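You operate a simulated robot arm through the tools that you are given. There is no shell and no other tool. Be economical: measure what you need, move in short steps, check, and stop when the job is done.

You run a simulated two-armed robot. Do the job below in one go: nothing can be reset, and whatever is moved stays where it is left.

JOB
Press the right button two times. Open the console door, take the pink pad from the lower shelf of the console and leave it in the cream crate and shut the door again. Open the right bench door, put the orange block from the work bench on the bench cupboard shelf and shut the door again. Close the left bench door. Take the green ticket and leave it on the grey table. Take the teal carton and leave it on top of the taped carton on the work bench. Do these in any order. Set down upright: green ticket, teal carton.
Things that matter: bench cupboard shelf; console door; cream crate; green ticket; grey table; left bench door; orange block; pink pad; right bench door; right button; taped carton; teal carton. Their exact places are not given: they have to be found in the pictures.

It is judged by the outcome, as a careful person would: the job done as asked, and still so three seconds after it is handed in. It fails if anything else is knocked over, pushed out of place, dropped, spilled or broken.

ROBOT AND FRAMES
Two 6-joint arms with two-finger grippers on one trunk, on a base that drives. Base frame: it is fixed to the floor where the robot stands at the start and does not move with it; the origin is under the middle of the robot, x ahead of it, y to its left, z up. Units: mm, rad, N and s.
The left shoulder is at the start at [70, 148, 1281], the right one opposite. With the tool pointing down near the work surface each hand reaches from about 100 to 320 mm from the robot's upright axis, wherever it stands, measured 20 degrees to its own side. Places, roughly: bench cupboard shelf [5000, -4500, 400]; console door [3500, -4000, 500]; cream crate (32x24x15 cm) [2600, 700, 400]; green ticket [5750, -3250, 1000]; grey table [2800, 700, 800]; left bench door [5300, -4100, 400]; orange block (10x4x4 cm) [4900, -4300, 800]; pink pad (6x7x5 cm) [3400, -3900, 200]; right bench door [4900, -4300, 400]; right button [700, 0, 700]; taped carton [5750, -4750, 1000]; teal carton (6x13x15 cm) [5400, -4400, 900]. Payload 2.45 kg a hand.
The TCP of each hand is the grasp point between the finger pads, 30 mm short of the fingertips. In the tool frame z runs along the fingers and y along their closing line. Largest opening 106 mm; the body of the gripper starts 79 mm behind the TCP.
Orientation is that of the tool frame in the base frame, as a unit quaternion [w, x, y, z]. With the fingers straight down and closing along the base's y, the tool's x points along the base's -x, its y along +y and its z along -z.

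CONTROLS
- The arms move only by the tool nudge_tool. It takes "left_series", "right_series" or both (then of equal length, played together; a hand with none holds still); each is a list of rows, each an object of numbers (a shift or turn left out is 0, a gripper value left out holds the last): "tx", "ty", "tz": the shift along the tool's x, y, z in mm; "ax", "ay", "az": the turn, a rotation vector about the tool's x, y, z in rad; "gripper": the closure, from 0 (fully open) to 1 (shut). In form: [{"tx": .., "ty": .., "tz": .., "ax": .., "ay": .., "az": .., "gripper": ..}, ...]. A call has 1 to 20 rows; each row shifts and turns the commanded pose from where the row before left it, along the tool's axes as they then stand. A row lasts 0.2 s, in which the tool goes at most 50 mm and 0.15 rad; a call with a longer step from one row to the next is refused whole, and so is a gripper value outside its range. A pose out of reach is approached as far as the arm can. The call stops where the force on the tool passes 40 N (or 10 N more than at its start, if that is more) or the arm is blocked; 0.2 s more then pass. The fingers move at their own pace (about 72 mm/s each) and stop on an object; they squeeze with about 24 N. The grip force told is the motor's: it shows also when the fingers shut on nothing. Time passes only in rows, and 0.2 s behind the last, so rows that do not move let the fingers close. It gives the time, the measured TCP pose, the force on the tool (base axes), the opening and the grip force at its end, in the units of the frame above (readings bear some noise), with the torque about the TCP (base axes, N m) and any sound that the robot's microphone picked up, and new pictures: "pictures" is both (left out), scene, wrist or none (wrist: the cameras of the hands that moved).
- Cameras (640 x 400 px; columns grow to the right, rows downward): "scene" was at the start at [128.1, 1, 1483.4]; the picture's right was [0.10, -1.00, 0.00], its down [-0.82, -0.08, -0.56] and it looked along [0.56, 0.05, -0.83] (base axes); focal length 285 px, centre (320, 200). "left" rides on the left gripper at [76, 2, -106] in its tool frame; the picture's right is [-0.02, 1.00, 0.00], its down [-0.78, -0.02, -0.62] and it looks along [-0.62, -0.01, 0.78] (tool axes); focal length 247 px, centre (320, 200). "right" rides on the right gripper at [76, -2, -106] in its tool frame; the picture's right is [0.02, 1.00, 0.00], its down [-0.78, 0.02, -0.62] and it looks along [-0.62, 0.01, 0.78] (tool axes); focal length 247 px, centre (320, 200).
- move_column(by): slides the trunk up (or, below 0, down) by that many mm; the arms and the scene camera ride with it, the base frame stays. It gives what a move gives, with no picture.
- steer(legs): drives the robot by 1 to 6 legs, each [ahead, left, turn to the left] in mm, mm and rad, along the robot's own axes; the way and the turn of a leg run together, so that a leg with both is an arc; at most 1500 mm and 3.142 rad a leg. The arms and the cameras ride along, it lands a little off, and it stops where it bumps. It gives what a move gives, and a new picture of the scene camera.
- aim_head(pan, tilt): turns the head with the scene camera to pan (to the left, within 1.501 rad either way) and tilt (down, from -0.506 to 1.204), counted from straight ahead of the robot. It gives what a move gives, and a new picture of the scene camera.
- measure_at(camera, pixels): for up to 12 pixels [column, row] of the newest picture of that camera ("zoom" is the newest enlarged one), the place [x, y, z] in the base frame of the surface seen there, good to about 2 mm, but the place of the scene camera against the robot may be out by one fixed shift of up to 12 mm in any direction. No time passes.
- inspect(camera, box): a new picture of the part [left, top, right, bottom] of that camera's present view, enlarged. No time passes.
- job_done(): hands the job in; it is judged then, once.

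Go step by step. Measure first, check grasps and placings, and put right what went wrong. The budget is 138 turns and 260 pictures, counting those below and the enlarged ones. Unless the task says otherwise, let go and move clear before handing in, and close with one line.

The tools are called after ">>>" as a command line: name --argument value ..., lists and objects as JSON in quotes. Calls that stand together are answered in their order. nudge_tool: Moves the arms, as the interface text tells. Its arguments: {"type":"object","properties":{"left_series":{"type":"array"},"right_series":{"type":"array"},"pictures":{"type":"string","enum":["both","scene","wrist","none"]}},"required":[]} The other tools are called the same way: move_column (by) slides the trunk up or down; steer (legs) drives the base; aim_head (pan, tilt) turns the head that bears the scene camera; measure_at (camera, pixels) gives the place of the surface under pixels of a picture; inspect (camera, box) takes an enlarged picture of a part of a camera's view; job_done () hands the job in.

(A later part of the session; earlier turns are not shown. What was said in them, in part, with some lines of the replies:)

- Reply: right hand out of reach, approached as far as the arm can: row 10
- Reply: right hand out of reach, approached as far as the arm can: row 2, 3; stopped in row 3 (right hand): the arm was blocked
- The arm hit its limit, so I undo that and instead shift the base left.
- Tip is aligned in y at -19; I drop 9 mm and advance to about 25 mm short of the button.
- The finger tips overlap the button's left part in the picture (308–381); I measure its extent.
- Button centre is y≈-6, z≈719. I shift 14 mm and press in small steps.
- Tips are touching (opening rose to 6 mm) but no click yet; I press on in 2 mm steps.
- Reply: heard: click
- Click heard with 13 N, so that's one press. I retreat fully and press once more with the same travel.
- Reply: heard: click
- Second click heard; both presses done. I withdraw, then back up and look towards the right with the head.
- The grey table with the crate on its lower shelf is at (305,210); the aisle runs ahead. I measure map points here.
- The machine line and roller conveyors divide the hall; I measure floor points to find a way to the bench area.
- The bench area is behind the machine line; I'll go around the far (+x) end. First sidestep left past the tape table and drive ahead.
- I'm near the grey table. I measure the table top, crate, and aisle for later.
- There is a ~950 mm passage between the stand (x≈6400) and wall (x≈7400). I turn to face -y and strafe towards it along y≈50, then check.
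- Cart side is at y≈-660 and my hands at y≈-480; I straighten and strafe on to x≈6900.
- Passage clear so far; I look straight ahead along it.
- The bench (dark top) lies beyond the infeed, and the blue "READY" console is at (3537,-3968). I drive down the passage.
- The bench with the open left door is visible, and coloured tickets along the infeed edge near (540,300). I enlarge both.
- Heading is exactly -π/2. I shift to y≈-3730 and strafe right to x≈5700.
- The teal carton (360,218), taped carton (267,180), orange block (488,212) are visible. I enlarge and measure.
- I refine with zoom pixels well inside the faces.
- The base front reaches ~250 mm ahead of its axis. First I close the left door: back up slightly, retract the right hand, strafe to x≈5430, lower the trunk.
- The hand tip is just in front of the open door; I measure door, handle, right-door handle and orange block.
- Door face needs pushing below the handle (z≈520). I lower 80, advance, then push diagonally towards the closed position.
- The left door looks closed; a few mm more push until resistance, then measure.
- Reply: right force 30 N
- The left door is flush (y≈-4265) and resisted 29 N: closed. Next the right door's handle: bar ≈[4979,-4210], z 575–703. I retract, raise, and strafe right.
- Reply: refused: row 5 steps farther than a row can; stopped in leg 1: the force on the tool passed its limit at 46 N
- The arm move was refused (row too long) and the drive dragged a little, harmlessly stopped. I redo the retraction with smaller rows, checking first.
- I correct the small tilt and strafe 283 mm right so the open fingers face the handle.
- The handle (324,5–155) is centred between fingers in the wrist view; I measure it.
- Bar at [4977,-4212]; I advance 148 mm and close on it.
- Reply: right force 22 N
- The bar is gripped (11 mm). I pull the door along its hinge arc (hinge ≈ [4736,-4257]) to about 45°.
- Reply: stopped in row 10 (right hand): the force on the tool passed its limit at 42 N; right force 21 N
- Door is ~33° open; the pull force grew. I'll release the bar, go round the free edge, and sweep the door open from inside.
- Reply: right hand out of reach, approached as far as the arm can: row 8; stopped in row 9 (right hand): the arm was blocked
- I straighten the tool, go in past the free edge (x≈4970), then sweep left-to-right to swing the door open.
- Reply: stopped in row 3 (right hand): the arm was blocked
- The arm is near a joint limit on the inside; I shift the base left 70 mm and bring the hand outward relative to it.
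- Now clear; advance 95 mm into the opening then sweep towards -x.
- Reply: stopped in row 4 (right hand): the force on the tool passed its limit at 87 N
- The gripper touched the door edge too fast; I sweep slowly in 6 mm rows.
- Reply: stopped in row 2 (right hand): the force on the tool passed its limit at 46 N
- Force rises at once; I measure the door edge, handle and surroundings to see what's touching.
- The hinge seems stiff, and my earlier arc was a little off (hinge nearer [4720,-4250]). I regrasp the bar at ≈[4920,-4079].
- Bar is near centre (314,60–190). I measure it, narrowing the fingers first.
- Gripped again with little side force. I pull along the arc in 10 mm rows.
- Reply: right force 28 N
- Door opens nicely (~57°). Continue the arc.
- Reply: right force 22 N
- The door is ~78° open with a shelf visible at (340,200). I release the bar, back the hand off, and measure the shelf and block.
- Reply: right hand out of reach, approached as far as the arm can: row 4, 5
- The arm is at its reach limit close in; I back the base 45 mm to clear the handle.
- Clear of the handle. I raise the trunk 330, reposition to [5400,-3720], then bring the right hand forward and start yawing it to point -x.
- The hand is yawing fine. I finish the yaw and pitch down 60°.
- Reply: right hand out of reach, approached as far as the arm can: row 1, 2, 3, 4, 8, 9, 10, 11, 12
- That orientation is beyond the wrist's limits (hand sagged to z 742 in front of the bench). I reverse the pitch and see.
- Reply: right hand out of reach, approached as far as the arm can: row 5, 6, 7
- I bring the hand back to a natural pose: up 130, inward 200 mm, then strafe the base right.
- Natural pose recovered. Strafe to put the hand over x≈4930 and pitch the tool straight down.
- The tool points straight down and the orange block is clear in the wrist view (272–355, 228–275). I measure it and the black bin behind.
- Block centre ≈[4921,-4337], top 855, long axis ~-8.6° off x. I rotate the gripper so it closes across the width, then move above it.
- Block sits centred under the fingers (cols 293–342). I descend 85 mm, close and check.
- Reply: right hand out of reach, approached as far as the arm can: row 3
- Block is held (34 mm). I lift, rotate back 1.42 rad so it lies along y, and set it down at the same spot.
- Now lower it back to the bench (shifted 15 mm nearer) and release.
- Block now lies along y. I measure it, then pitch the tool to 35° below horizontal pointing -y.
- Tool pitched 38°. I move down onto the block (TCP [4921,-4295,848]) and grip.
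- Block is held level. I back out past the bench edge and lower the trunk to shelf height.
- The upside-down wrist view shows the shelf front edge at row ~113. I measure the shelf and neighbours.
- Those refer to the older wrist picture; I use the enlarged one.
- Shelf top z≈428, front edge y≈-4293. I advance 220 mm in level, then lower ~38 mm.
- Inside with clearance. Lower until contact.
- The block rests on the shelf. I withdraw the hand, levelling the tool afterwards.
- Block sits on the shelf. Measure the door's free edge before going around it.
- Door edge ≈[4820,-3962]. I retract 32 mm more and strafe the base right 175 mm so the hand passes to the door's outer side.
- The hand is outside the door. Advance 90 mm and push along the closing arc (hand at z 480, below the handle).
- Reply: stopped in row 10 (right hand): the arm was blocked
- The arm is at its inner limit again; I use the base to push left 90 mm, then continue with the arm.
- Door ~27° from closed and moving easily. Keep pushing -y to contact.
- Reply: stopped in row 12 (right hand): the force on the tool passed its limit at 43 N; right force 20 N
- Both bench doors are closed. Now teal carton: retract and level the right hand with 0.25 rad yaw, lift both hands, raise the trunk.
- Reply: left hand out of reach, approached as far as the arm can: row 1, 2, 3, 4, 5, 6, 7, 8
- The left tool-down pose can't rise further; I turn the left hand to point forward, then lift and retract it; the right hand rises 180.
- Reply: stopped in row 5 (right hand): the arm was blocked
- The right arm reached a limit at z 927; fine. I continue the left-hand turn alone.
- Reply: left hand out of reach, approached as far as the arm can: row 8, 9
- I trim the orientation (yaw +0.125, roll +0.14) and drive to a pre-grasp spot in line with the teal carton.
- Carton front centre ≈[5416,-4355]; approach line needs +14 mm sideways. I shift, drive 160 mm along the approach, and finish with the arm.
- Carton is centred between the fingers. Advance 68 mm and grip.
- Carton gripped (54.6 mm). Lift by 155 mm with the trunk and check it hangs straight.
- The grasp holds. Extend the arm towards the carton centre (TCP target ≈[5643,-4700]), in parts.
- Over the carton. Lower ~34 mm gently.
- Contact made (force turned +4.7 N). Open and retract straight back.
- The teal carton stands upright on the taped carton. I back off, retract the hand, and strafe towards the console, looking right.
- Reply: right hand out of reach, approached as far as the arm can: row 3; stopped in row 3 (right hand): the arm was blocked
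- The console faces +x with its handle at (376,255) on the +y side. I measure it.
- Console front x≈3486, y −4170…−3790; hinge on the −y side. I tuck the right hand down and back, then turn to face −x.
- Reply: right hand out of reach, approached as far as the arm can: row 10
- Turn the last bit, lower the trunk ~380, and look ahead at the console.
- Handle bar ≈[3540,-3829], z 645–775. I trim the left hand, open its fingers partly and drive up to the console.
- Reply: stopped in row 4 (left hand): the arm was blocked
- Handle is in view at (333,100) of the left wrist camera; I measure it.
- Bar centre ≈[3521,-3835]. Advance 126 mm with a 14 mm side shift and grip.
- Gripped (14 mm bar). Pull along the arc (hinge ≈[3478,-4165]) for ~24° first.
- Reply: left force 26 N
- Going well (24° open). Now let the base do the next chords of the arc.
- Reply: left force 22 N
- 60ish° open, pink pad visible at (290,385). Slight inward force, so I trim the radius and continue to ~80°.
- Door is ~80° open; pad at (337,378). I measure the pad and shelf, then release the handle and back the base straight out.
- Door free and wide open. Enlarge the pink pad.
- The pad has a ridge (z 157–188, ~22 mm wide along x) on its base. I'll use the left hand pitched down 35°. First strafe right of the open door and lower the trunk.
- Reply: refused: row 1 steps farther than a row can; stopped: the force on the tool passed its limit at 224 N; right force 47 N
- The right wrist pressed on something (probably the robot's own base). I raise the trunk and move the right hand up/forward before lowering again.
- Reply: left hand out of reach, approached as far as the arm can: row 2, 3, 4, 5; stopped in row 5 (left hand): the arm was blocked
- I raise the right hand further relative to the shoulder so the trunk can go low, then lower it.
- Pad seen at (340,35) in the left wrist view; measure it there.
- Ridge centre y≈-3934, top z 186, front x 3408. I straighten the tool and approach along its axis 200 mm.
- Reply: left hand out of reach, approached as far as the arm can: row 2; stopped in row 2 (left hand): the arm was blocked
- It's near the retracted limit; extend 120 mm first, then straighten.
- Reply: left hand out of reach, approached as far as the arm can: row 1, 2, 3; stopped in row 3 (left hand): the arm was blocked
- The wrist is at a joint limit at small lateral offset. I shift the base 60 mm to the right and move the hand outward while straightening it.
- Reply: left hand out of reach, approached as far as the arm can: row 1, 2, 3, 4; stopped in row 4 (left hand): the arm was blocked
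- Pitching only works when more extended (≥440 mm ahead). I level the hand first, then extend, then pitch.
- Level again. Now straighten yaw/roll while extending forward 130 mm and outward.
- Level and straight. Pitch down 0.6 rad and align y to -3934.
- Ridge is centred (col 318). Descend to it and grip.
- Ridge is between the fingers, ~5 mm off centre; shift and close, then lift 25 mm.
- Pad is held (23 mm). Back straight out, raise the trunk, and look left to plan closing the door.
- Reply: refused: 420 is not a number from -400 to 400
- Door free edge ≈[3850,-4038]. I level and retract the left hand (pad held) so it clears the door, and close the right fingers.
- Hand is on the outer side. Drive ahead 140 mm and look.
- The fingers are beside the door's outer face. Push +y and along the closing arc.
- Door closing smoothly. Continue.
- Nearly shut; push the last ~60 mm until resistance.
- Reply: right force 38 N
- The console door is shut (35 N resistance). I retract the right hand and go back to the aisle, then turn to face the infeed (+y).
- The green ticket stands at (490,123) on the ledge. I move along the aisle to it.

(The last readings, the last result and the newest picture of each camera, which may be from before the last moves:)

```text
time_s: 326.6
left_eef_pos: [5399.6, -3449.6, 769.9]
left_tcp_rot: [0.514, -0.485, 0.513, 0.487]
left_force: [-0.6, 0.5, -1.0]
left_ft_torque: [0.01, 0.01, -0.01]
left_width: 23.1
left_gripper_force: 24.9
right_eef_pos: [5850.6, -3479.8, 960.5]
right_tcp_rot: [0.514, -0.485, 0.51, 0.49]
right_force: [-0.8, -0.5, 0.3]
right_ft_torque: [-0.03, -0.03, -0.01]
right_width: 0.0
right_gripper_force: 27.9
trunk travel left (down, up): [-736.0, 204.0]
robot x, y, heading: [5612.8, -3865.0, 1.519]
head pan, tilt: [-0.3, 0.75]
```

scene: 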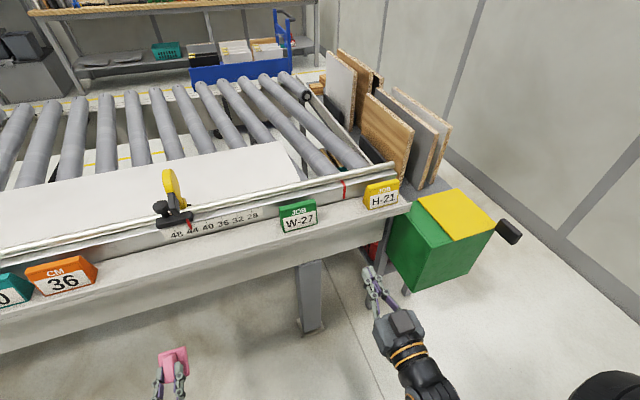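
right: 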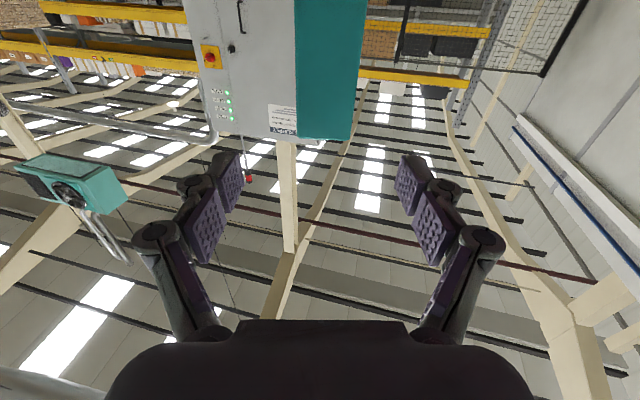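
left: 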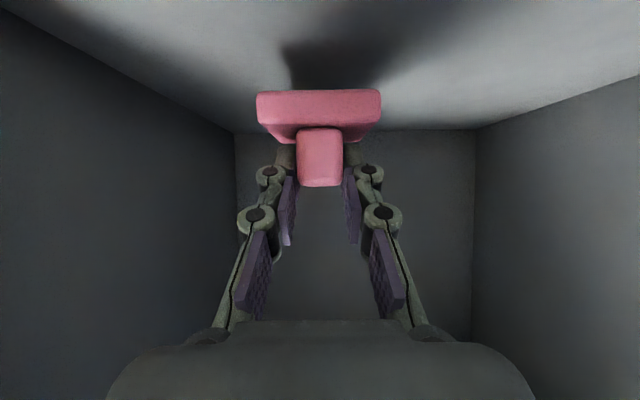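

I enlarge and measure the green ticket at (298,215).

>>> inspect --camera "scene" --box '[250, 170, 350, 250]'

>>> measure_at --camera "scene" --pixels '[[281, 212], [315, 204], [283, 230], [316, 222], [298, 217], [298, 206], [260, 235], [300, 240], [330, 195], [260, 215]]'

```text
5.00 times, centred on (300, 210) of scene
```

zoom: 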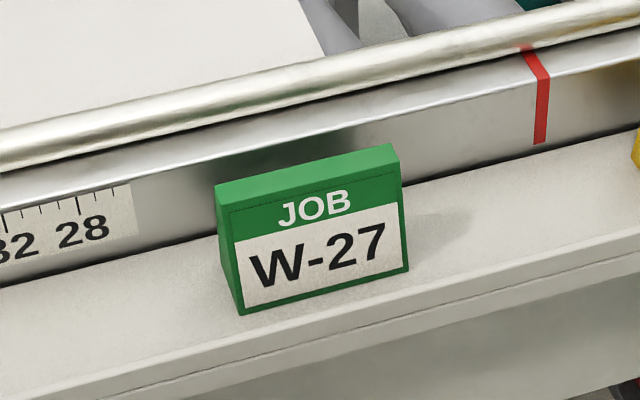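

```text
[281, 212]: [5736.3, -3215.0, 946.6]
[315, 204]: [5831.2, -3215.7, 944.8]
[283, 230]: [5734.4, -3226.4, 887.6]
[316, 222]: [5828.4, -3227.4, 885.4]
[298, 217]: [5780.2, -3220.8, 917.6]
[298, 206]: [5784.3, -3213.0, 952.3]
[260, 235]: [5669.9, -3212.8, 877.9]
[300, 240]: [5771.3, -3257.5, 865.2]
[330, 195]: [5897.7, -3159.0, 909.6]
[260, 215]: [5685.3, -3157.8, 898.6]
```

Ticket: x 5733–5832, z 878–953, front at y≈-3227…-3214. It must be gripped across its thickness (y) from above. I straighten the heading, tuck the left hand, raise the trunk.

>>> measure_at --camera "zoom" --pixels '[[300, 172], [300, 182], [380, 152], [225, 187], [225, 230], [232, 285], [460, 165], [300, 120], [300, 95]]'

>>> nudge_tool --left_series '[{"tz": -40}, {"tz": -30}, {}]' --pictures "none"

>>> steer --legs '[[0, 0, 0.055]]'

>>> move_column --by 110

```text
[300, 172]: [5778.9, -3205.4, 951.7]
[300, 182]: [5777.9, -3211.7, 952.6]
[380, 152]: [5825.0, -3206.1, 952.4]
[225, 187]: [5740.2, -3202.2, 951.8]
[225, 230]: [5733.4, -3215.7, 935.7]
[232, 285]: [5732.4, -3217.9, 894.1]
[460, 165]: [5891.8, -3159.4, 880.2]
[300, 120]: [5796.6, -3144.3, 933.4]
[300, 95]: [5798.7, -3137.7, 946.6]
```

```text
time_s: 327.4
left_eef_pos: [5394.3, -3517.2, 768.2]
left_tcp_rot: [0.514, -0.485, 0.512, 0.487]
left_force: [-0.4, 0.5, -0.6]
left_ft_torque: [0.0, 0.03, 0.01]
left_width: 23.0
left_gripper_force: 24.1
right_eef_pos: [5851.1, -3478.9, 960.2]
right_tcp_rot: [0.514, -0.485, 0.51, 0.49]
right_force: [0.2, -0.1, 0.3]
right_ft_torque: [-0.02, -0.01, -0.02]
right_width: 0.1
right_gripper_force: 28.7
trunk travel left (down, up): [-736.0, 204.0]
robot x, y, heading: [5611.6, -3866.6, 1.516]
head pan, tilt: [-0.3, 0.75]
```

```text
time_s: 328.2
left_eef_pos: [5375.4, -3530.6, 769.7]
left_tcp_rot: [0.5, -0.5, 0.499, 0.502]
left_force: [0.1, 0.4, -0.8]
left_ft_torque: [-0.05, 0.0, 0.01]
left_width: 23.1
left_gripper_force: 23.9
right_eef_pos: [5828.6, -3466.1, 960.4]
right_tcp_rot: [0.501, -0.499, 0.497, 0.504]
right_force: [-0.2, 0.3, 0.2]
right_ft_torque: [0.01, -0.03, -0.01]
right_width: 0.0
right_gripper_force: 28.0
trunk travel left (down, up): [-736.0, 204.0]
robot x, y, heading: [5609.1, -3865.7, 1.568]
head pan, tilt: [-0.3, 0.75]
```

scene: 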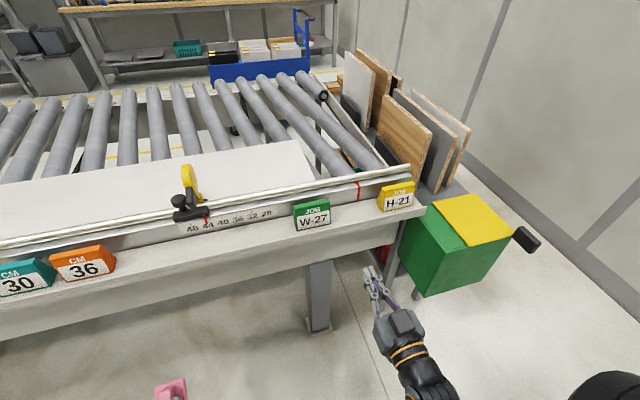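

```text
time_s: 329.6
left_eef_pos: [5374.9, -3530.0, 877.8]
left_tcp_rot: [0.5, -0.5, 0.498, 0.502]
left_force: [-0.2, -0.1, -0.9]
left_ft_torque: [-0.03, -0.02, 0.01]
left_width: 23.2
left_gripper_force: 24.0
right_eef_pos: [5830.4, -3467.2, 1069.4]
right_tcp_rot: [0.5, -0.499, 0.497, 0.503]
right_force: [0.6, 0.2, -0.8]
right_ft_torque: [0.01, 0.02, -0.01]
right_width: 0.0
right_gripper_force: 29.0
trunk travel left (down, up): [-846.0, 94.0]
robot x, y, heading: [5610.0, -3869.2, 1.576]
head pan, tilt: [-0.3, 0.75]
```

Top edge of the ticket is thin (y −3212…−3203). Now extend, lower and pitch the right tool straight down.

>>> nudge_tool --right_series '[{"tz": 35, "gripper": 0.4}, {"tz": 35}, {"tx": 40}, {"tx": 40}, {"tx": 35}, {"ay": 0.15}, {"ay": 0.15}, {"ay": 0.15}, {"ay": 0.15}, {"ay": 0.15}, {"ay": 0.15}, {"ay": 0.15}, {"ay": 0.15}, {"ay": 0.15}, {"ay": 0.15}, {"ay": 0.07}, {}]' --pictures "wrist"

```text
time_s: 333.2
left_eef_pos: [5374.8, -3530.0, 878.3]
left_tcp_rot: [0.5, -0.5, 0.497, 0.503]
left_force: [0.4, 0.8, 0.5]
left_ft_torque: [0.0, 0.03, 0.0]
left_width: 23.0
left_gripper_force: 23.6
right_eef_pos: [5829.4, -3395.4, 955.6]
right_tcp_rot: [-0.003, 0.709, -0.705, -0.005]
right_force: [-0.3, 0.1, 0.1]
right_ft_torque: [0.0, 0.0, 0.02]
right_width: 63.6
right_gripper_force: 0.1
trunk travel left (down, up): [-846.0, 94.0]
robot x, y, heading: [5607.4, -3865.6, 1.575]
head pan, tilt: [-0.3, 0.75]
```

right: 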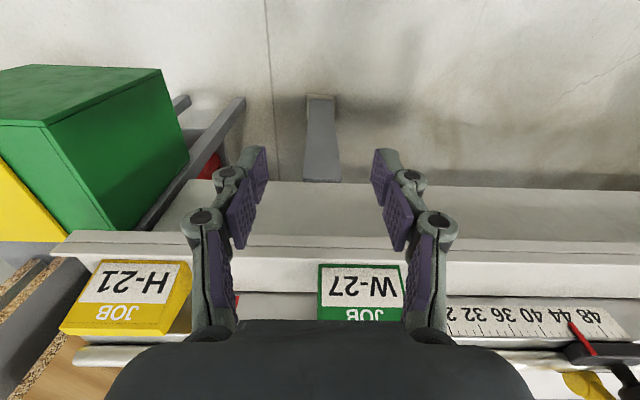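

Tool is down. Rotate it to close along y, and raise the trunk 80.

>>> nudge_tool --right_series '[{"az": -0.15}, {"az": -0.15}, {"az": -0.15}, {"az": -0.15}, {"az": -0.15}, {"az": -0.15}, {"az": -0.15}, {"az": -0.15}, {"az": -0.15}, {"az": -0.15}, {"az": -0.071}, {}]' --pictures "none"

>>> move_column --by 80

>>> steer --legs '[[125, 0, 0]]'

>>> inspect --camera "right" --box '[0, 0, 640, 400]'

```text
time_s: 335.8
left_eef_pos: [5375.8, -3530.6, 878.6]
left_tcp_rot: [0.5, -0.5, 0.499, 0.501]
left_force: [-0.5, 0.7, -0.3]
left_ft_torque: [0.0, -0.07, -0.01]
left_width: 23.0
left_gripper_force: 24.2
right_eef_pos: [5829.6, -3395.9, 955.4]
right_tcp_rot: [-0.005, 1.0, 0.004, -0.001]
right_force: [-0.1, 1.0, 0.8]
right_ft_torque: [0.01, -0.02, 0.02]
right_width: 63.6
right_gripper_force: 0.0
trunk travel left (down, up): [-846.0, 94.0]
robot x, y, heading: [5614.0, -3865.2, 1.57]
head pan, tilt: [-0.3, 0.75]
```

```text
time_s: 337.0
left_eef_pos: [5375.6, -3531.4, 959.2]
left_tcp_rot: [0.5, -0.5, 0.498, 0.502]
left_force: [0.0, -0.4, 0.1]
left_ft_torque: [0.0, -0.02, -0.01]
left_width: 23.0
left_gripper_force: 24.1
right_eef_pos: [5828.6, -3396.1, 1035.0]
right_tcp_rot: [-0.005, 1.0, 0.003, -0.001]
right_force: [-0.3, 0.4, 0.1]
right_ft_torque: [-0.01, -0.01, 0.0]
right_width: 63.6
right_gripper_force: 0.0
trunk travel left (down, up): [-926.0, 14.0]
robot x, y, heading: [5610.2, -3863.8, 1.574]
head pan, tilt: [-0.3, 0.75]
```

```text
time_s: 338.2
left_eef_pos: [5373.2, -3410.2, 959.5]
left_tcp_rot: [0.5, -0.5, 0.498, 0.502]
left_force: [0.5, 0.5, -0.8]
left_ft_torque: [-0.01, -0.01, 0.0]
left_width: 23.1
left_gripper_force: 23.8
right_eef_pos: [5828.6, -3273.6, 1035.5]
right_tcp_rot: [-0.006, 1.0, 0.003, -0.002]
right_force: [0.9, 0.0, 0.0]
right_ft_torque: [-0.02, 0.03, -0.01]
right_width: 63.7
right_gripper_force: 0.0
trunk travel left (down, up): [-926.0, 14.0]
robot x, y, heading: [5609.4, -3741.4, 1.575]
head pan, tilt: [-0.3, 0.75]
```

scene: 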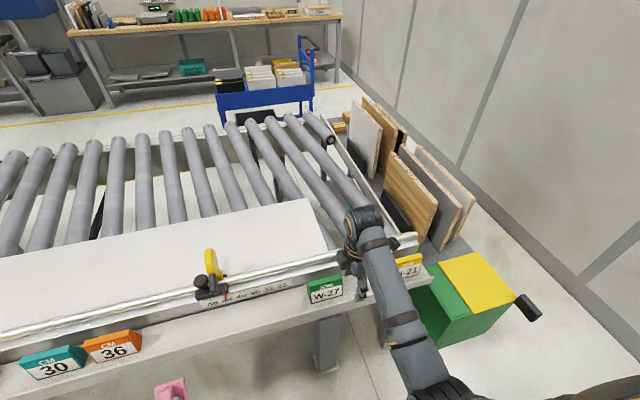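

```text
1.00 times, centred on (320, 200) of right (not enlarged: the box is as wide or as high as the picture)
```

zoom: 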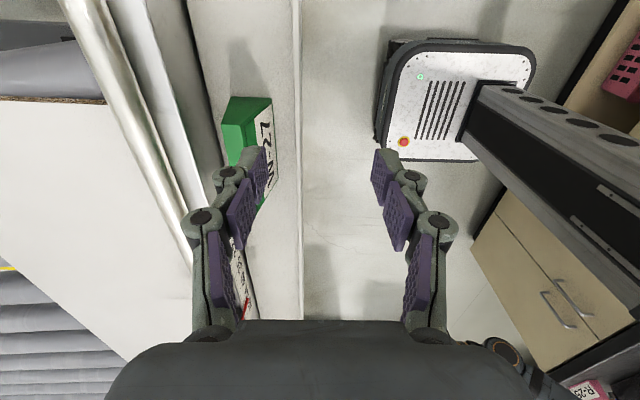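

I measure the ticket's top in the wrist picture (240–270, 100–190).

>>> measure_at --camera "zoom" --pixels '[[235, 120], [250, 100], [228, 130], [243, 125], [255, 130], [246, 108], [230, 105], [268, 105], [262, 170]]'

```text
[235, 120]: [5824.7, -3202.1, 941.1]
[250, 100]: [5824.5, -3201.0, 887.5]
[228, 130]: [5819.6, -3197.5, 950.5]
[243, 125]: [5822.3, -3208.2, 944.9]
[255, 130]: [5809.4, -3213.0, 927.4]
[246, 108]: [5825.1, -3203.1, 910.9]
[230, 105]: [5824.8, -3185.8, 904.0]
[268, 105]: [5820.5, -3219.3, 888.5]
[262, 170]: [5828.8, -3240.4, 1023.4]
```

Ticket centre ≈[5779,-3202]. I move above it with a 48 mm opening and check.

>>> nudge_tool --right_series '[{"tx": -24, "ty": -35, "gripper": 0.55}, {"tx": -24, "ty": -35}, {}, {}]' --pictures "wrist"

```text
time_s: 339.2
left_eef_pos: [5374.6, -3409.3, 958.4]
left_tcp_rot: [0.499, -0.501, 0.498, 0.502]
left_force: [1.1, -0.4, -0.4]
left_ft_torque: [-0.02, 0.0, -0.01]
left_width: 23.1
left_gripper_force: 23.8
right_eef_pos: [5775.5, -3204.6, 1040.3]
right_tcp_rot: [-0.005, 1.0, 0.003, 0.0]
right_force: [-0.7, 0.2, 0.0]
right_ft_torque: [0.02, -0.01, -0.01]
right_width: 47.6
right_gripper_force: 0.0
trunk travel left (down, up): [-926.0, 14.0]
robot x, y, heading: [5611.3, -3741.7, 1.578]
head pan, tilt: [-0.3, 0.75]
```

right: 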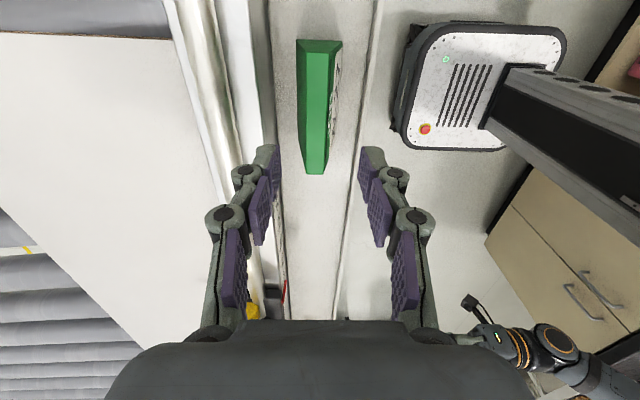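

Ticket sits centred under the jaws (cols 297–340). Quick measurement of its faces.

>>> measure_at --camera "right" --pixels '[[310, 100], [316, 120], [305, 120], [328, 120], [300, 80], [333, 80], [272, 120], [255, 120], [312, 165]]'

```text
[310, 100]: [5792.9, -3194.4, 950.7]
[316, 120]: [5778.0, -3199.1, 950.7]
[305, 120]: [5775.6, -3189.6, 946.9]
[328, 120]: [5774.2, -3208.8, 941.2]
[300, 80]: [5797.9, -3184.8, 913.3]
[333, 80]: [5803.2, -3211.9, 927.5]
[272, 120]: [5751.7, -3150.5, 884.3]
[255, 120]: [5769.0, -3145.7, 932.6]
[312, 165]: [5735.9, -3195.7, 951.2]
```

Shift 5 mm, descend 103 mm, close and lift slightly.

>>> nudge_tool --right_series '[{"tx": 5, "ty": -5}, {"tz": 35}, {"tz": 35}, {"tz": 20}, {"tz": 14}, {"gripper": 1}, {}, {}, {}]' --pictures "wrist"

```text
time_s: 341.2
left_eef_pos: [5374.2, -3408.3, 958.7]
left_tcp_rot: [0.499, -0.501, 0.498, 0.502]
left_force: [0.1, 0.0, -0.4]
left_ft_torque: [0.01, 0.01, 0.04]
left_width: 23.1
left_gripper_force: 24.5
right_eef_pos: [5782.5, -3195.9, 931.3]
right_tcp_rot: [-0.005, 1.0, 0.003, -0.001]
right_force: [0.1, 0.4, 0.3]
right_ft_torque: [0.05, -0.01, -0.02]
right_width: 31.8
right_gripper_force: 23.9
trunk travel left (down, up): [-926.0, 14.0]
robot x, y, heading: [5609.1, -3746.0, 1.578]
head pan, tilt: [-0.3, 0.75]
```

right: 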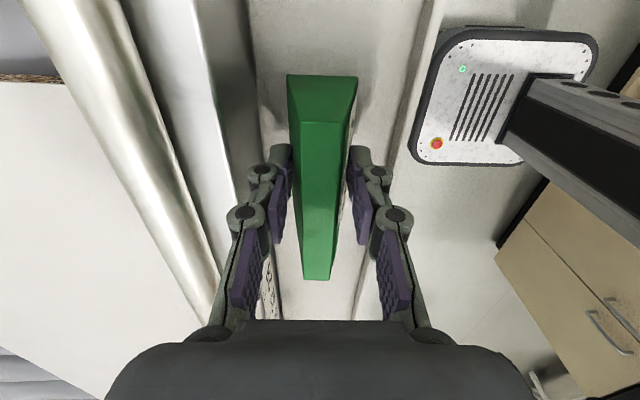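

Gripped (31.8 mm). Lift 70 mm slowly and check that it comes along.

>>> nudge_tool --right_series '[{}, {"tz": -5}, {"tz": -8}, {"tz": -10}, {"tz": -12}, {"tz": -15}, {"tz": -20}, {}]' --pictures "wrist"

```text
time_s: 343.1
left_eef_pos: [5374.8, -3406.9, 959.0]
left_tcp_rot: [0.498, -0.502, 0.498, 0.502]
left_force: [0.2, 0.0, -1.3]
left_ft_torque: [-0.03, -0.02, 0.05]
left_width: 22.7
left_gripper_force: 24.2
right_eef_pos: [5784.9, -3196.8, 1001.1]
right_tcp_rot: [-0.005, 1.0, 0.003, -0.002]
right_force: [0.1, -0.4, 0.7]
right_ft_torque: [-0.04, 0.01, 0.01]
right_width: 31.8
right_gripper_force: 24.2
trunk travel left (down, up): [-926.0, 14.0]
robot x, y, heading: [5609.9, -3742.2, 1.576]
head pan, tilt: [-0.3, 0.75]
```

right: 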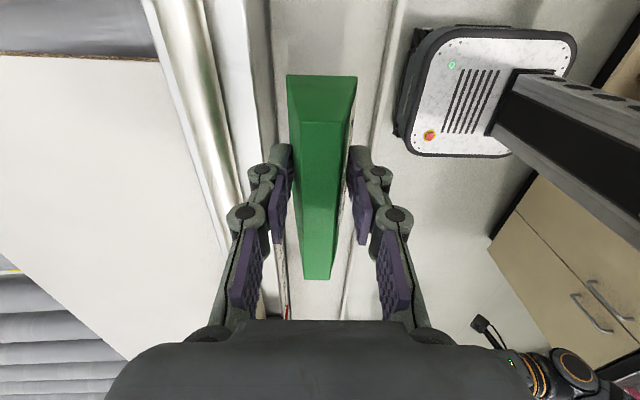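

Ticket is held firmly. I back off and strafe to the passage at x≈6930, keeping heading +y.

>>> steer --legs '[[-125, 0, 0], [0, -1320, 0]]'

```text
time_s: 350.4
left_eef_pos: [6652.8, -3518.3, 958.1]
left_tcp_rot: [0.494, -0.506, 0.493, 0.507]
left_force: [0.6, -0.1, -0.9]
left_ft_torque: [-0.02, -0.01, -0.01]
left_width: 23.1
left_gripper_force: 23.8
right_eef_pos: [7058.7, -3298.0, 1000.7]
right_tcp_rot: [-0.005, 1.0, 0.015, 0.0]
right_force: [0.0, -0.1, 0.1]
right_ft_torque: [0.0, 0.02, -0.03]
right_width: 31.5
right_gripper_force: 23.6
trunk travel left (down, up): [-926.0, 14.0]
robot x, y, heading: [6893.8, -3847.7, 1.593]
head pan, tilt: [-0.3, 0.75]
5 turns are left
```

scene: 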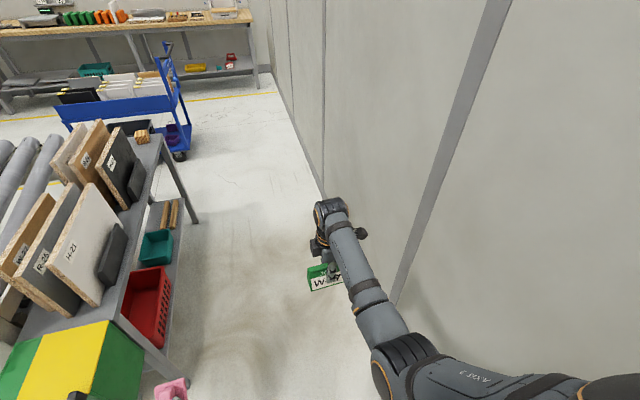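

Only 5 turns remain, so I chain: drive up the passage to y≈-120, then strafe along the aisle to the grey table, and aim the head at it.

>>> aim_head --pan 0.1 --tilt 0.65

>>> steer --legs '[[0, 0, -0.03], [1500, 0, 0], [1500, 0, 0], [710, 0, 0]]'

>>> steer --legs '[[0, 1500, 0], [0, 1500, 0], [0, 1000, 0]]'

>>> measure_at --camera "scene" --pixels '[[40, 150], [100, 150], [160, 150], [220, 150], [280, 150], [340, 150], [60, 220], [140, 220], [220, 220], [300, 220], [380, 220], [460, 200]]'

```text
time_s: 351.2
left_eef_pos: [6653.9, -3518.2, 957.9]
left_tcp_rot: [0.493, -0.507, 0.493, 0.507]
left_force: [-0.2, 0.2, -0.7]
left_ft_torque: [-0.03, -0.01, 0.02]
left_width: 23.1
left_gripper_force: 24.0
right_eef_pos: [7058.7, -3297.1, 1001.5]
right_tcp_rot: [-0.005, 1.0, 0.015, -0.002]
right_force: [0.0, -0.7, -0.9]
right_ft_torque: [0.04, 0.02, -0.02]
right_width: 31.5
right_gripper_force: 24.0
trunk travel left (down, up): [-926.0, 14.0]
robot x, y, heading: [6895.2, -3844.4, 1.6]
head pan, tilt: [0.099, 0.649]
```

scene: 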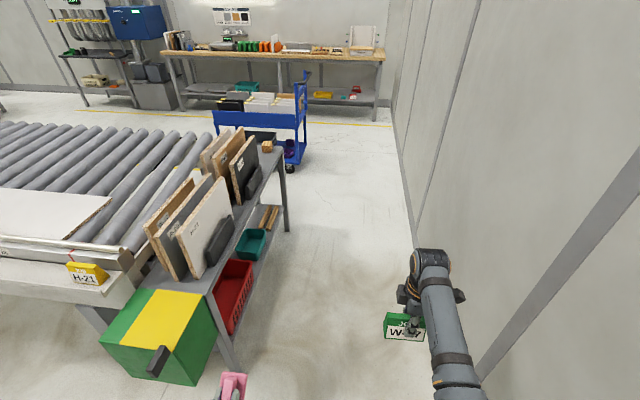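

```text
time_s: 369.1
left_eef_pos: [6702.7, 102.0, 959.0]
left_tcp_rot: [0.503, -0.497, 0.501, 0.499]
left_force: [0.2, -0.1, -0.6]
left_ft_torque: [-0.02, 0.02, -0.03]
left_width: 23.2
left_gripper_force: 23.8
right_eef_pos: [7115.9, 307.9, 1000.3]
right_tcp_rot: [-0.006, 1.0, -0.003, -0.001]
right_force: [-0.7, -0.5, 0.1]
right_ft_torque: [0.04, 0.0, 0.0]
right_width: 30.9
right_gripper_force: 23.9
trunk travel left (down, up): [-926.0, 14.0]
robot x, y, heading: [6936.3, -236.9, 1.56]
head pan, tilt: [0.099, 0.649]
```

scene: 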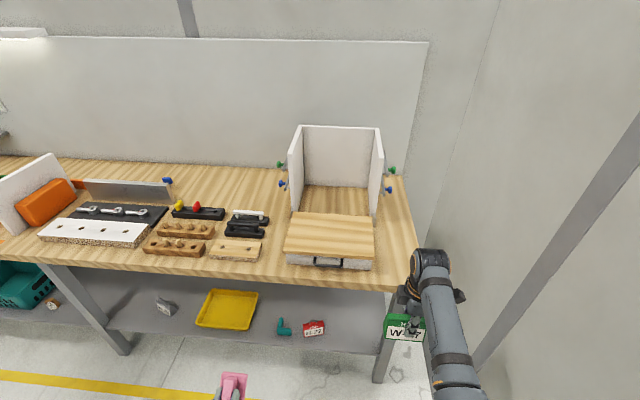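

```text
time_s: 388.6
left_eef_pos: [2669.1, 205.0, 957.2]
left_tcp_rot: [0.513, -0.486, 0.512, 0.488]
left_force: [-0.5, 0.3, -0.6]
left_ft_torque: [0.01, 0.0, 0.02]
left_width: 23.0
left_gripper_force: 24.1
right_eef_pos: [3091.5, 391.8, 1001.1]
right_tcp_rot: [-0.005, 1.0, -0.025, -0.001]
right_force: [-0.3, 0.7, 0.0]
right_ft_torque: [-0.02, -0.02, 0.0]
right_width: 30.4
right_gripper_force: 23.9
trunk travel left (down, up): [-926.0, 14.0]
robot x, y, heading: [2886.1, -143.1, 1.521]
head pan, tilt: [0.099, 0.649]
```

scene: 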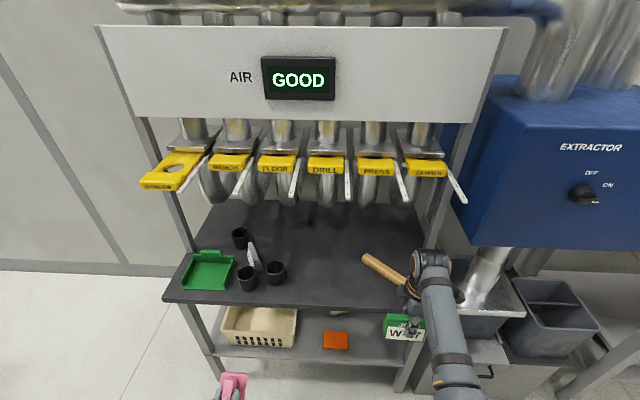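

```text
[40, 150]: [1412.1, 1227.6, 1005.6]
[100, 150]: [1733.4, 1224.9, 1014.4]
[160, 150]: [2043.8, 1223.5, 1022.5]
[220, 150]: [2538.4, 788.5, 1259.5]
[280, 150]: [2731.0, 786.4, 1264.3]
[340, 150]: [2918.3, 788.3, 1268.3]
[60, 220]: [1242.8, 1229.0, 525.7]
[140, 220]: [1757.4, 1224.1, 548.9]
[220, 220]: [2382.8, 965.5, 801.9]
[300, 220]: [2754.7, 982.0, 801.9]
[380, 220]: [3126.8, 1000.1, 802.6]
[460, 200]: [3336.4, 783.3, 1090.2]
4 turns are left
```

Clear view: free table space between the cups (275,275) and the stick (385,270), crate at (258,325). I lower, straighten and move in so the ticket is over ≈[2870,630], then lower it to the table.

>>> measure_at --camera "scene" --pixels '[[325, 285], [285, 280], [365, 262], [226, 312], [294, 312], [258, 318], [258, 345], [240, 325], [325, 302], [350, 200], [405, 205], [325, 270]]'

>>> move_column --by -125

>>> steer --legs '[[0, 0, 0.05], [0, 195, 0], [228, 0, 0]]'

>>> nudge_tool --right_series '[{"tz": 10}, {"tz": 6}, {"tz": 2}, {"tz": 1}, {}]' --pictures "both"

```text
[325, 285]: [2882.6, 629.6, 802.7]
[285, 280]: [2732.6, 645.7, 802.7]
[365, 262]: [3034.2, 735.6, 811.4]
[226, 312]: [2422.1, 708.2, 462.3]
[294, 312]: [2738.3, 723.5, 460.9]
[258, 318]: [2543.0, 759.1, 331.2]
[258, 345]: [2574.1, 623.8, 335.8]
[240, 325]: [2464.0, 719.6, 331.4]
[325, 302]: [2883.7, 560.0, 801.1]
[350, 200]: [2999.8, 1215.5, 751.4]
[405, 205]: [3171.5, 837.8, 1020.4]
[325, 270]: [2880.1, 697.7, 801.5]
```

```text
time_s: 390.1
left_eef_pos: [2669.6, 203.9, 832.2]
left_tcp_rot: [0.514, -0.486, 0.513, 0.487]
left_force: [0.6, 0.1, -0.4]
left_ft_torque: [-0.03, 0.02, -0.01]
left_width: 23.4
left_gripper_force: 24.6
right_eef_pos: [3092.1, 391.9, 875.7]
right_tcp_rot: [-0.005, 1.0, -0.025, -0.001]
right_force: [-0.2, 0.5, -0.3]
right_ft_torque: [-0.06, -0.01, -0.03]
right_width: 30.2
right_gripper_force: 23.9
trunk travel left (down, up): [-801.0, 139.0]
robot x, y, heading: [2882.2, -144.0, 1.517]
head pan, tilt: [0.099, 0.649]
```

```text
time_s: 393.5
left_eef_pos: [2449.0, 419.2, 834.9]
left_tcp_rot: [0.501, -0.499, 0.499, 0.5]
left_force: [0.3, 0.0, -0.4]
left_ft_torque: [-0.02, 0.02, 0.01]
left_width: 23.1
left_gripper_force: 24.0
right_eef_pos: [2861.8, 628.7, 877.2]
right_tcp_rot: [-0.006, 1.0, 0.003, -0.002]
right_force: [-0.9, 0.4, -0.9]
right_ft_torque: [-0.02, 0.05, 0.01]
right_width: 30.3
right_gripper_force: 24.0
trunk travel left (down, up): [-801.0, 139.0]
robot x, y, heading: [2683.9, 81.7, 1.576]
head pan, tilt: [0.099, 0.649]
```

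scene: 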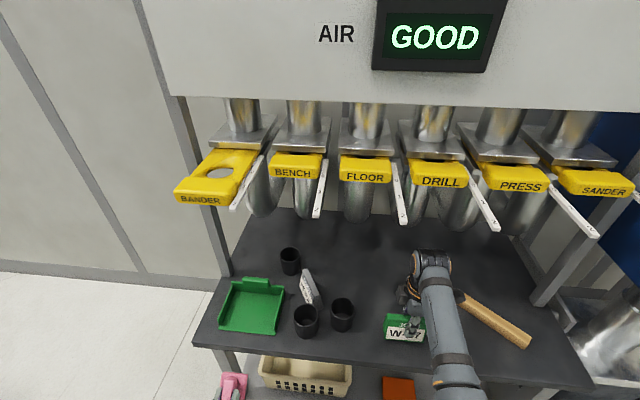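

```text
time_s: 394.7
left_eef_pos: [2448.0, 417.4, 834.1]
left_tcp_rot: [0.501, -0.499, 0.498, 0.501]
left_force: [0.7, 0.0, -0.9]
left_ft_torque: [-0.02, 0.03, -0.01]
left_width: 23.4
left_gripper_force: 23.8
right_eef_pos: [2860.5, 630.3, 859.9]
right_tcp_rot: [-0.009, 1.0, 0.002, 0.0]
right_force: [2.6, 0.9, 25.3]
right_ft_torque: [-0.05, 0.17, -0.01]
right_width: 30.0
right_gripper_force: 23.9
trunk travel left (down, up): [-801.0, 139.0]
robot x, y, heading: [2685.1, 80.2, 1.569]
head pan, tilt: [0.099, 0.649]
3 turns are left
```

scene: 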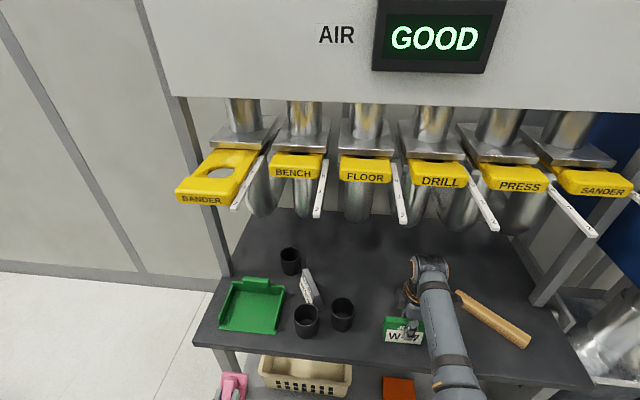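
right: 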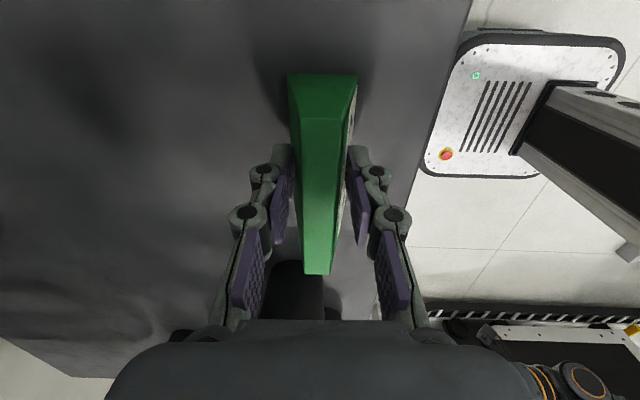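

Ticket touches the table (25 N). I release it, lift clear, back off, stow the right arm level, and pitch/extend the left hand with the pad at crate-entry height.

>>> nudge_tool --right_series '[{"tz": -1}, {"gripper": 0.4}, {}, {}]' --pictures "none"

>>> move_column --by 130

>>> steer --legs '[[-250, 0, 0], [0, -122, 0]]'

>>> nudge_tool --right_series '[{"az": 0.15}, {"az": 0.15}, {"az": 0.15}, {"az": 0.15}, {"az": 0.15}, {"az": 0.15}, {"az": 0.15}, {"az": 0.15}, {"az": 0.15}, {"az": 0.15}, {"az": 0.07}]' --left_series '[{"tz": 45}, {"tz": 45}, {"tz": 45}, {"tz": 45}, {"tz": 45}, {"tz": 30}, {"ay": 0.15}, {"ay": 0.15}, {"ay": 0.15}, {"ay": 0.15}, {}]' --pictures "none"

>>> nudge_tool --right_series '[{"ay": -0.15}, {"ay": -0.15}, {"ay": -0.15}, {"ay": -0.15}, {"ay": -0.15}, {"ay": -0.15}, {"ay": -0.15}, {"ay": -0.15}, {"ay": -0.15}, {"ay": -0.15}, {"ay": -0.07}, {"tz": -40}, {"tz": -40}, {"tz": -40}, {"tz": -40}, {"tz": -30}, {}]' --pictures "none"

>>> move_column --by -395

>>> aim_head --pan 0.2 --tilt 0.5

>>> inspect --camera "left" --box '[0, 0, 640, 400]'

>>> measure_at --camera "zoom" --pixels '[[200, 60], [260, 60], [380, 60], [440, 60], [200, 110], [260, 110], [380, 110], [440, 110], [200, 160], [440, 160], [320, 30], [120, 100]]'

```text
time_s: 395.7
left_eef_pos: [2449.5, 419.5, 832.8]
left_tcp_rot: [0.499, -0.501, 0.498, 0.501]
left_force: [0.2, -0.3, -0.5]
left_ft_torque: [-0.03, -0.03, 0.02]
left_width: 22.9
left_gripper_force: 23.7
right_eef_pos: [2860.3, 630.7, 858.7]
right_tcp_rot: [-0.004, 1.0, 0.003, -0.001]
right_force: [-0.5, 0.4, 0.4]
right_ft_torque: [-0.03, 0.01, 0.0]
right_width: 63.5
right_gripper_force: 0.0
trunk travel left (down, up): [-801.0, 139.0]
robot x, y, heading: [2682.5, 82.6, 1.573]
head pan, tilt: [0.099, 0.649]
```

```text
time_s: 397.2
left_eef_pos: [2449.8, 419.5, 963.8]
left_tcp_rot: [0.5, -0.5, 0.498, 0.501]
left_force: [0.1, 0.2, -1.0]
left_ft_torque: [-0.04, -0.03, 0.03]
left_width: 23.1
left_gripper_force: 23.9
right_eef_pos: [2861.5, 629.6, 988.6]
right_tcp_rot: [-0.005, 1.0, 0.002, -0.001]
right_force: [-1.0, 0.7, 0.2]
right_ft_torque: [-0.01, 0.0, -0.02]
right_width: 63.6
right_gripper_force: 0.0
trunk travel left (down, up): [-931.0, 9.0]
robot x, y, heading: [2686.4, 83.6, 1.574]
head pan, tilt: [0.099, 0.649]
```

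```text
time_s: 399.9
left_eef_pos: [2567.5, 166.0, 963.4]
left_tcp_rot: [0.501, -0.5, 0.498, 0.501]
left_force: [-0.4, -0.3, -0.5]
left_ft_torque: [-0.02, -0.02, -0.05]
left_width: 22.9
left_gripper_force: 24.2
right_eef_pos: [2977.9, 377.4, 989.4]
right_tcp_rot: [-0.005, 1.0, 0.002, -0.001]
right_force: [-0.7, 0.9, 0.8]
right_ft_torque: [0.02, -0.02, 0.04]
right_width: 63.4
right_gripper_force: 0.0
trunk travel left (down, up): [-931.0, 9.0]
robot x, y, heading: [2804.1, -169.8, 1.571]
head pan, tilt: [0.099, 0.649]
```

scene: 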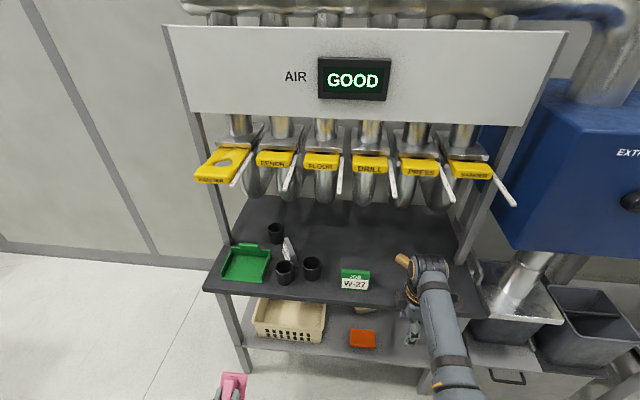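

```text
time_s: 402.3
left_eef_pos: [2566.6, 419.3, 964.7]
left_tcp_rot: [-0.331, 0.625, -0.625, -0.331]
left_force: [0.2, 0.2, -0.4]
left_ft_torque: [-0.02, -0.04, -0.01]
left_width: 23.1
left_gripper_force: 24.1
right_eef_pos: [2979.4, 376.3, 988.5]
right_tcp_rot: [-0.003, 0.708, -0.706, -0.004]
right_force: [0.3, 0.0, -0.3]
right_ft_torque: [-0.03, 0.02, -0.01]
right_width: 63.6
right_gripper_force: 0.1
trunk travel left (down, up): [-931.0, 9.0]
robot x, y, heading: [2803.4, -166.0, 1.574]
head pan, tilt: [0.099, 0.649]
```

```text
time_s: 405.9
left_eef_pos: [2568.0, 420.9, 964.3]
left_tcp_rot: [-0.33, 0.626, -0.625, -0.331]
left_force: [0.3, 0.5, -1.8]
left_ft_torque: [-0.01, 0.01, 0.0]
left_width: 23.0
left_gripper_force: 23.9
right_eef_pos: [2981.4, 187.1, 988.0]
right_tcp_rot: [0.5, -0.499, 0.497, 0.504]
right_force: [-0.2, 0.3, 0.0]
right_ft_torque: [0.04, 0.03, 0.02]
right_width: 63.6
right_gripper_force: 0.0
trunk travel left (down, up): [-931.0, 9.0]
robot x, y, heading: [2803.6, -166.7, 1.571]
head pan, tilt: [0.099, 0.649]
```

```text
time_s: 409.7
left_eef_pos: [2567.8, 420.0, 568.8]
left_tcp_rot: [-0.33, 0.626, -0.624, -0.331]
left_force: [0.4, -0.1, -1.6]
left_ft_torque: [0.01, 0.0, 0.01]
left_width: 22.9
left_gripper_force: 23.7
right_eef_pos: [2981.6, 184.2, 593.9]
right_tcp_rot: [0.5, -0.5, 0.497, 0.504]
right_force: [0.1, -0.1, -0.5]
right_ft_torque: [-0.02, 0.0, 0.0]
right_width: 63.7
right_gripper_force: 0.1
trunk travel left (down, up): [-536.0, 404.0]
robot x, y, heading: [2807.6, -167.2, 1.575]
head pan, tilt: [0.099, 0.649]
```

```text
time_s: 410.4
left_eef_pos: [2568.4, 420.4, 569.7]
left_tcp_rot: [-0.33, 0.626, -0.625, -0.331]
left_force: [0.1, 0.5, -0.7]
left_ft_torque: [0.01, 0.0, -0.02]
left_width: 23.0
left_gripper_force: 23.5
right_eef_pos: [2980.7, 185.9, 592.6]
right_tcp_rot: [0.5, -0.499, 0.497, 0.504]
right_force: [-0.3, 0.3, 0.0]
right_ft_torque: [-0.01, -0.02, -0.02]
right_width: 63.5
right_gripper_force: 0.0
trunk travel left (down, up): [-536.0, 404.0]
robot x, y, heading: [2803.3, -167.5, 1.569]
head pan, tilt: [0.201, 0.499]
```

scene: 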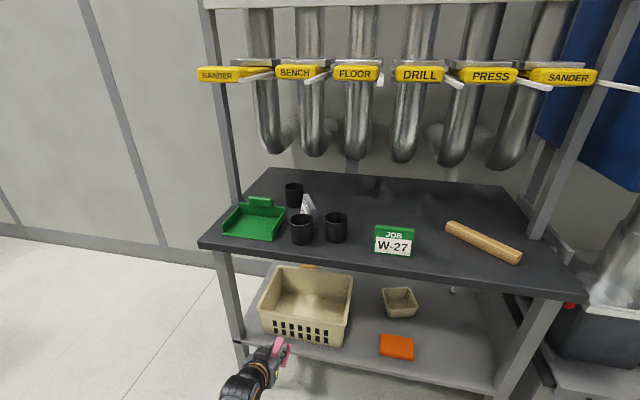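

```text
1.00 times, centred on (320, 200) of left (not enlarged: the box is as wide or as high as the picture)
```

zoom: 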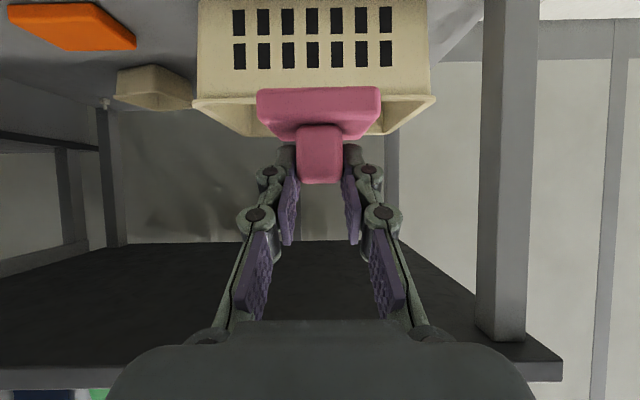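

```text
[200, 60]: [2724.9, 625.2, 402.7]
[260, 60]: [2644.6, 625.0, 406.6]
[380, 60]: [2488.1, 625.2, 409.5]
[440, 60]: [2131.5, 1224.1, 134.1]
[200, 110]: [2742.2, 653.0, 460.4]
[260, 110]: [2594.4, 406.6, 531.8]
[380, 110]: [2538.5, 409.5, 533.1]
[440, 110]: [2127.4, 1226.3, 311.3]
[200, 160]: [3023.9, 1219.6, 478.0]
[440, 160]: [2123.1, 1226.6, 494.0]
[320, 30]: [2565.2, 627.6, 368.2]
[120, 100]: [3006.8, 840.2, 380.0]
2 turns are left
```

The ticket stands upright on the table and the crate front is at y≈625, rim z≈460, x 2425–2742. I lower 40, drive the pad over the crate and lower it inside.

>>> move_column --by -40

>>> steer --legs '[[345, 0, 0]]'

>>> nudge_tool --left_series '[{"tz": 11.2, "tx": 16.6}, {"tz": 11.2, "tx": 16.6}, {"tz": 11.2, "tx": 16.6}, {"ay": 0.15}, {"ay": 0.15}, {"ay": 0.15}, {"tz": 19, "tx": 11}, {"tz": 19, "tx": 11}, {"tz": 17, "tx": 10}, {}]' --pictures "both"

```text
time_s: 411.2
left_eef_pos: [2567.8, 420.1, 529.4]
left_tcp_rot: [-0.33, 0.625, -0.625, -0.331]
left_force: [-0.1, -0.2, -0.9]
left_ft_torque: [-0.03, -0.01, 0.02]
left_width: 23.0
left_gripper_force: 24.0
right_eef_pos: [2981.0, 185.9, 552.9]
right_tcp_rot: [0.5, -0.499, 0.497, 0.504]
right_force: [-0.4, 1.4, -0.9]
right_ft_torque: [-0.01, -0.01, -0.01]
right_width: 63.6
right_gripper_force: 0.0
trunk travel left (down, up): [-496.0, 444.0]
robot x, y, heading: [2805.0, -169.3, 1.577]
head pan, tilt: [0.201, 0.499]
```

```text
time_s: 413.5
left_eef_pos: [2568.6, 768.9, 529.1]
left_tcp_rot: [0.331, -0.625, 0.626, 0.33]
left_force: [0.0, 0.8, -0.5]
left_ft_torque: [-0.01, 0.01, 0.02]
left_width: 23.0
left_gripper_force: 23.9
right_eef_pos: [2981.0, 534.3, 552.2]
right_tcp_rot: [0.5, -0.5, 0.498, 0.503]
right_force: [-0.4, -0.7, -0.8]
right_ft_torque: [0.02, 0.02, 0.02]
right_width: 63.4
right_gripper_force: 0.0
trunk travel left (down, up): [-496.0, 444.0]
robot x, y, heading: [2804.5, 177.8, 1.577]
head pan, tilt: [0.201, 0.499]
```

scene: 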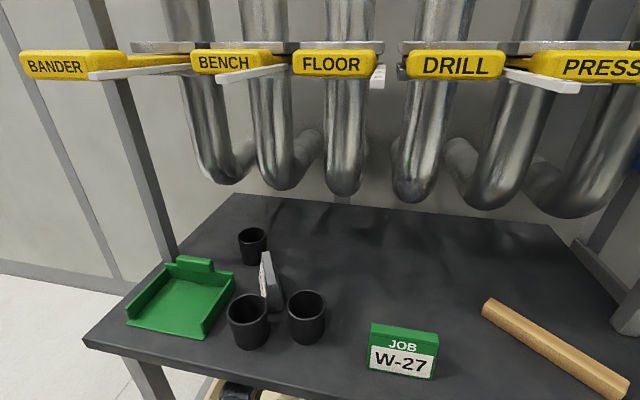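

```text
time_s: 415.7
left_eef_pos: [2566.1, 771.3, 412.2]
left_tcp_rot: [0.186, -0.682, 0.683, 0.187]
left_force: [-5.2, 8.3, 31.9]
left_ft_torque: [-4.82, -0.56, -0.6]
left_width: 23.0
left_gripper_force: 23.9
right_eef_pos: [2982.5, 533.6, 554.3]
right_tcp_rot: [0.501, -0.497, 0.497, 0.505]
right_force: [0.0, 0.0, -0.6]
right_ft_torque: [-0.02, 0.0, 0.02]
right_width: 63.7
right_gripper_force: 0.2
trunk travel left (down, up): [-496.0, 444.0]
robot x, y, heading: [2800.7, 177.9, 1.576]
head pan, tilt: [0.201, 0.499]
1 turns are left
```

scene: 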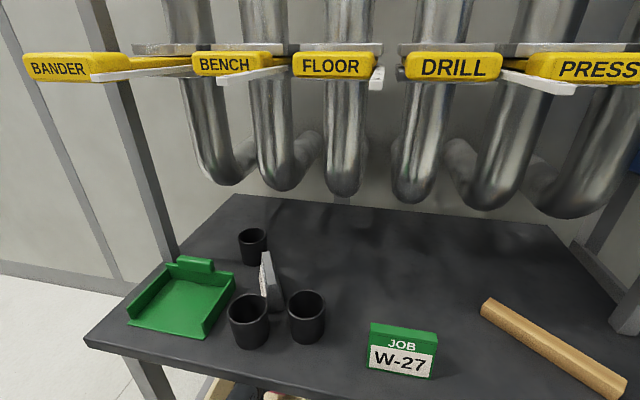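
left: 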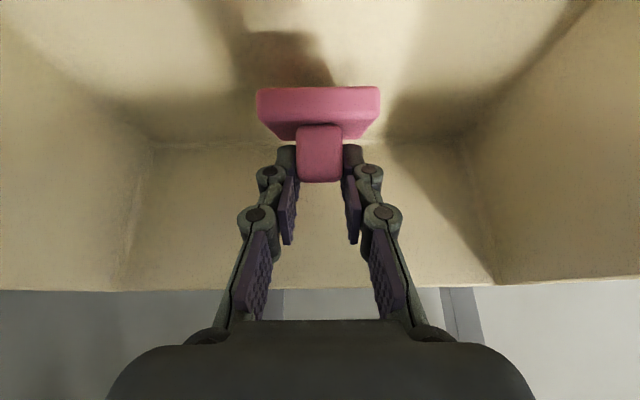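

The underside of the hand is resting on the crate rim (32 N, 150 mm behind the TCP) with the pad just above the crate floor; I relieve that, release the pad, lift straight out, back away and hand in.

>>> nudge_tool --left_series '[{"tz": -3.5, "tx": -2}, {}, {"gripper": 0.5}, {}, {}, {}]' --pictures "none"

>>> nudge_tool --left_series '[{"tz": -13, "tx": -8}, {"tz": -17, "tx": -10}, {"tz": -19, "tx": -11}, {"ay": -0.15}, {"ay": -0.15}, {"ay": -0.15}, {"tz": -11.2, "tx": -16.6}, {"tz": -11.2, "tx": -16.6}, {"tz": -11.2, "tx": -16.6}, {}]' --pictures "none"

>>> steer --legs '[[-345, 0, 0]]'

>>> job_done

```text
time_s: 417.1
left_eef_pos: [2566.6, 768.6, 411.7]
left_tcp_rot: [-0.182, 0.684, -0.683, -0.183]
left_force: [4.3, 1.6, 6.2]
left_ft_torque: [-0.95, 0.12, 0.55]
left_width: 53.2
left_gripper_force: 0.0
right_eef_pos: [2980.7, 533.8, 552.8]
right_tcp_rot: [0.5, -0.499, 0.498, 0.503]
right_force: [-0.9, 0.4, 0.0]
right_ft_torque: [-0.02, 0.0, 0.0]
right_width: 63.7
right_gripper_force: 0.1
trunk travel left (down, up): [-496.0, 444.0]
robot x, y, heading: [2801.5, 178.6, 1.574]
head pan, tilt: [0.201, 0.499]
```

```text
time_s: 419.3
left_eef_pos: [2568.2, 768.8, 526.9]
left_tcp_rot: [-0.33, 0.626, -0.625, -0.33]
left_force: [0.2, -0.3, 0.3]
left_ft_torque: [-0.02, -0.04, -0.04]
left_width: 53.1
left_gripper_force: 0.3
right_eef_pos: [2980.2, 534.4, 552.9]
right_tcp_rot: [0.501, -0.498, 0.497, 0.504]
right_force: [0.0, -0.2, -0.1]
right_ft_torque: [0.03, 0.02, 0.01]
right_width: 63.4
right_gripper_force: 0.1
trunk travel left (down, up): [-496.0, 444.0]
robot x, y, heading: [2801.9, 176.6, 1.571]
head pan, tilt: [0.201, 0.499]
```

```text
time_s: 421.5
left_eef_pos: [2565.1, 426.2, 526.0]
left_tcp_rot: [-0.33, 0.627, -0.623, -0.331]
left_force: [0.0, -0.4, -0.5]
left_ft_torque: [0.02, -0.04, 0.0]
left_width: 52.9
left_gripper_force: 0.1
right_eef_pos: [2980.6, 193.7, 553.6]
right_tcp_rot: [0.499, -0.501, 0.495, 0.505]
right_force: [-0.2, -1.0, 0.8]
right_ft_torque: [0.03, -0.01, 0.0]
right_width: 63.6
right_gripper_force: 0.0
trunk travel left (down, up): [-496.0, 444.0]
robot x, y, heading: [2804.3, -162.5, 1.574]
head pan, tilt: [0.201, 0.499]
```

scene: 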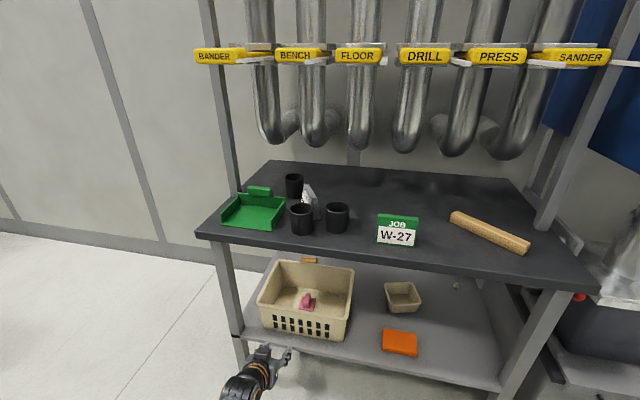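

```text
The job is handed in.
```

All the tasks are done and the job is handed in: the right button clicked twice, all three doors are shut, the orange block is on the shelf, the teal carton stands on the taped carton, the green ticket stands on the grey table, and the pink pad, released about 2 cm above the crate floor, is in the cream crate.
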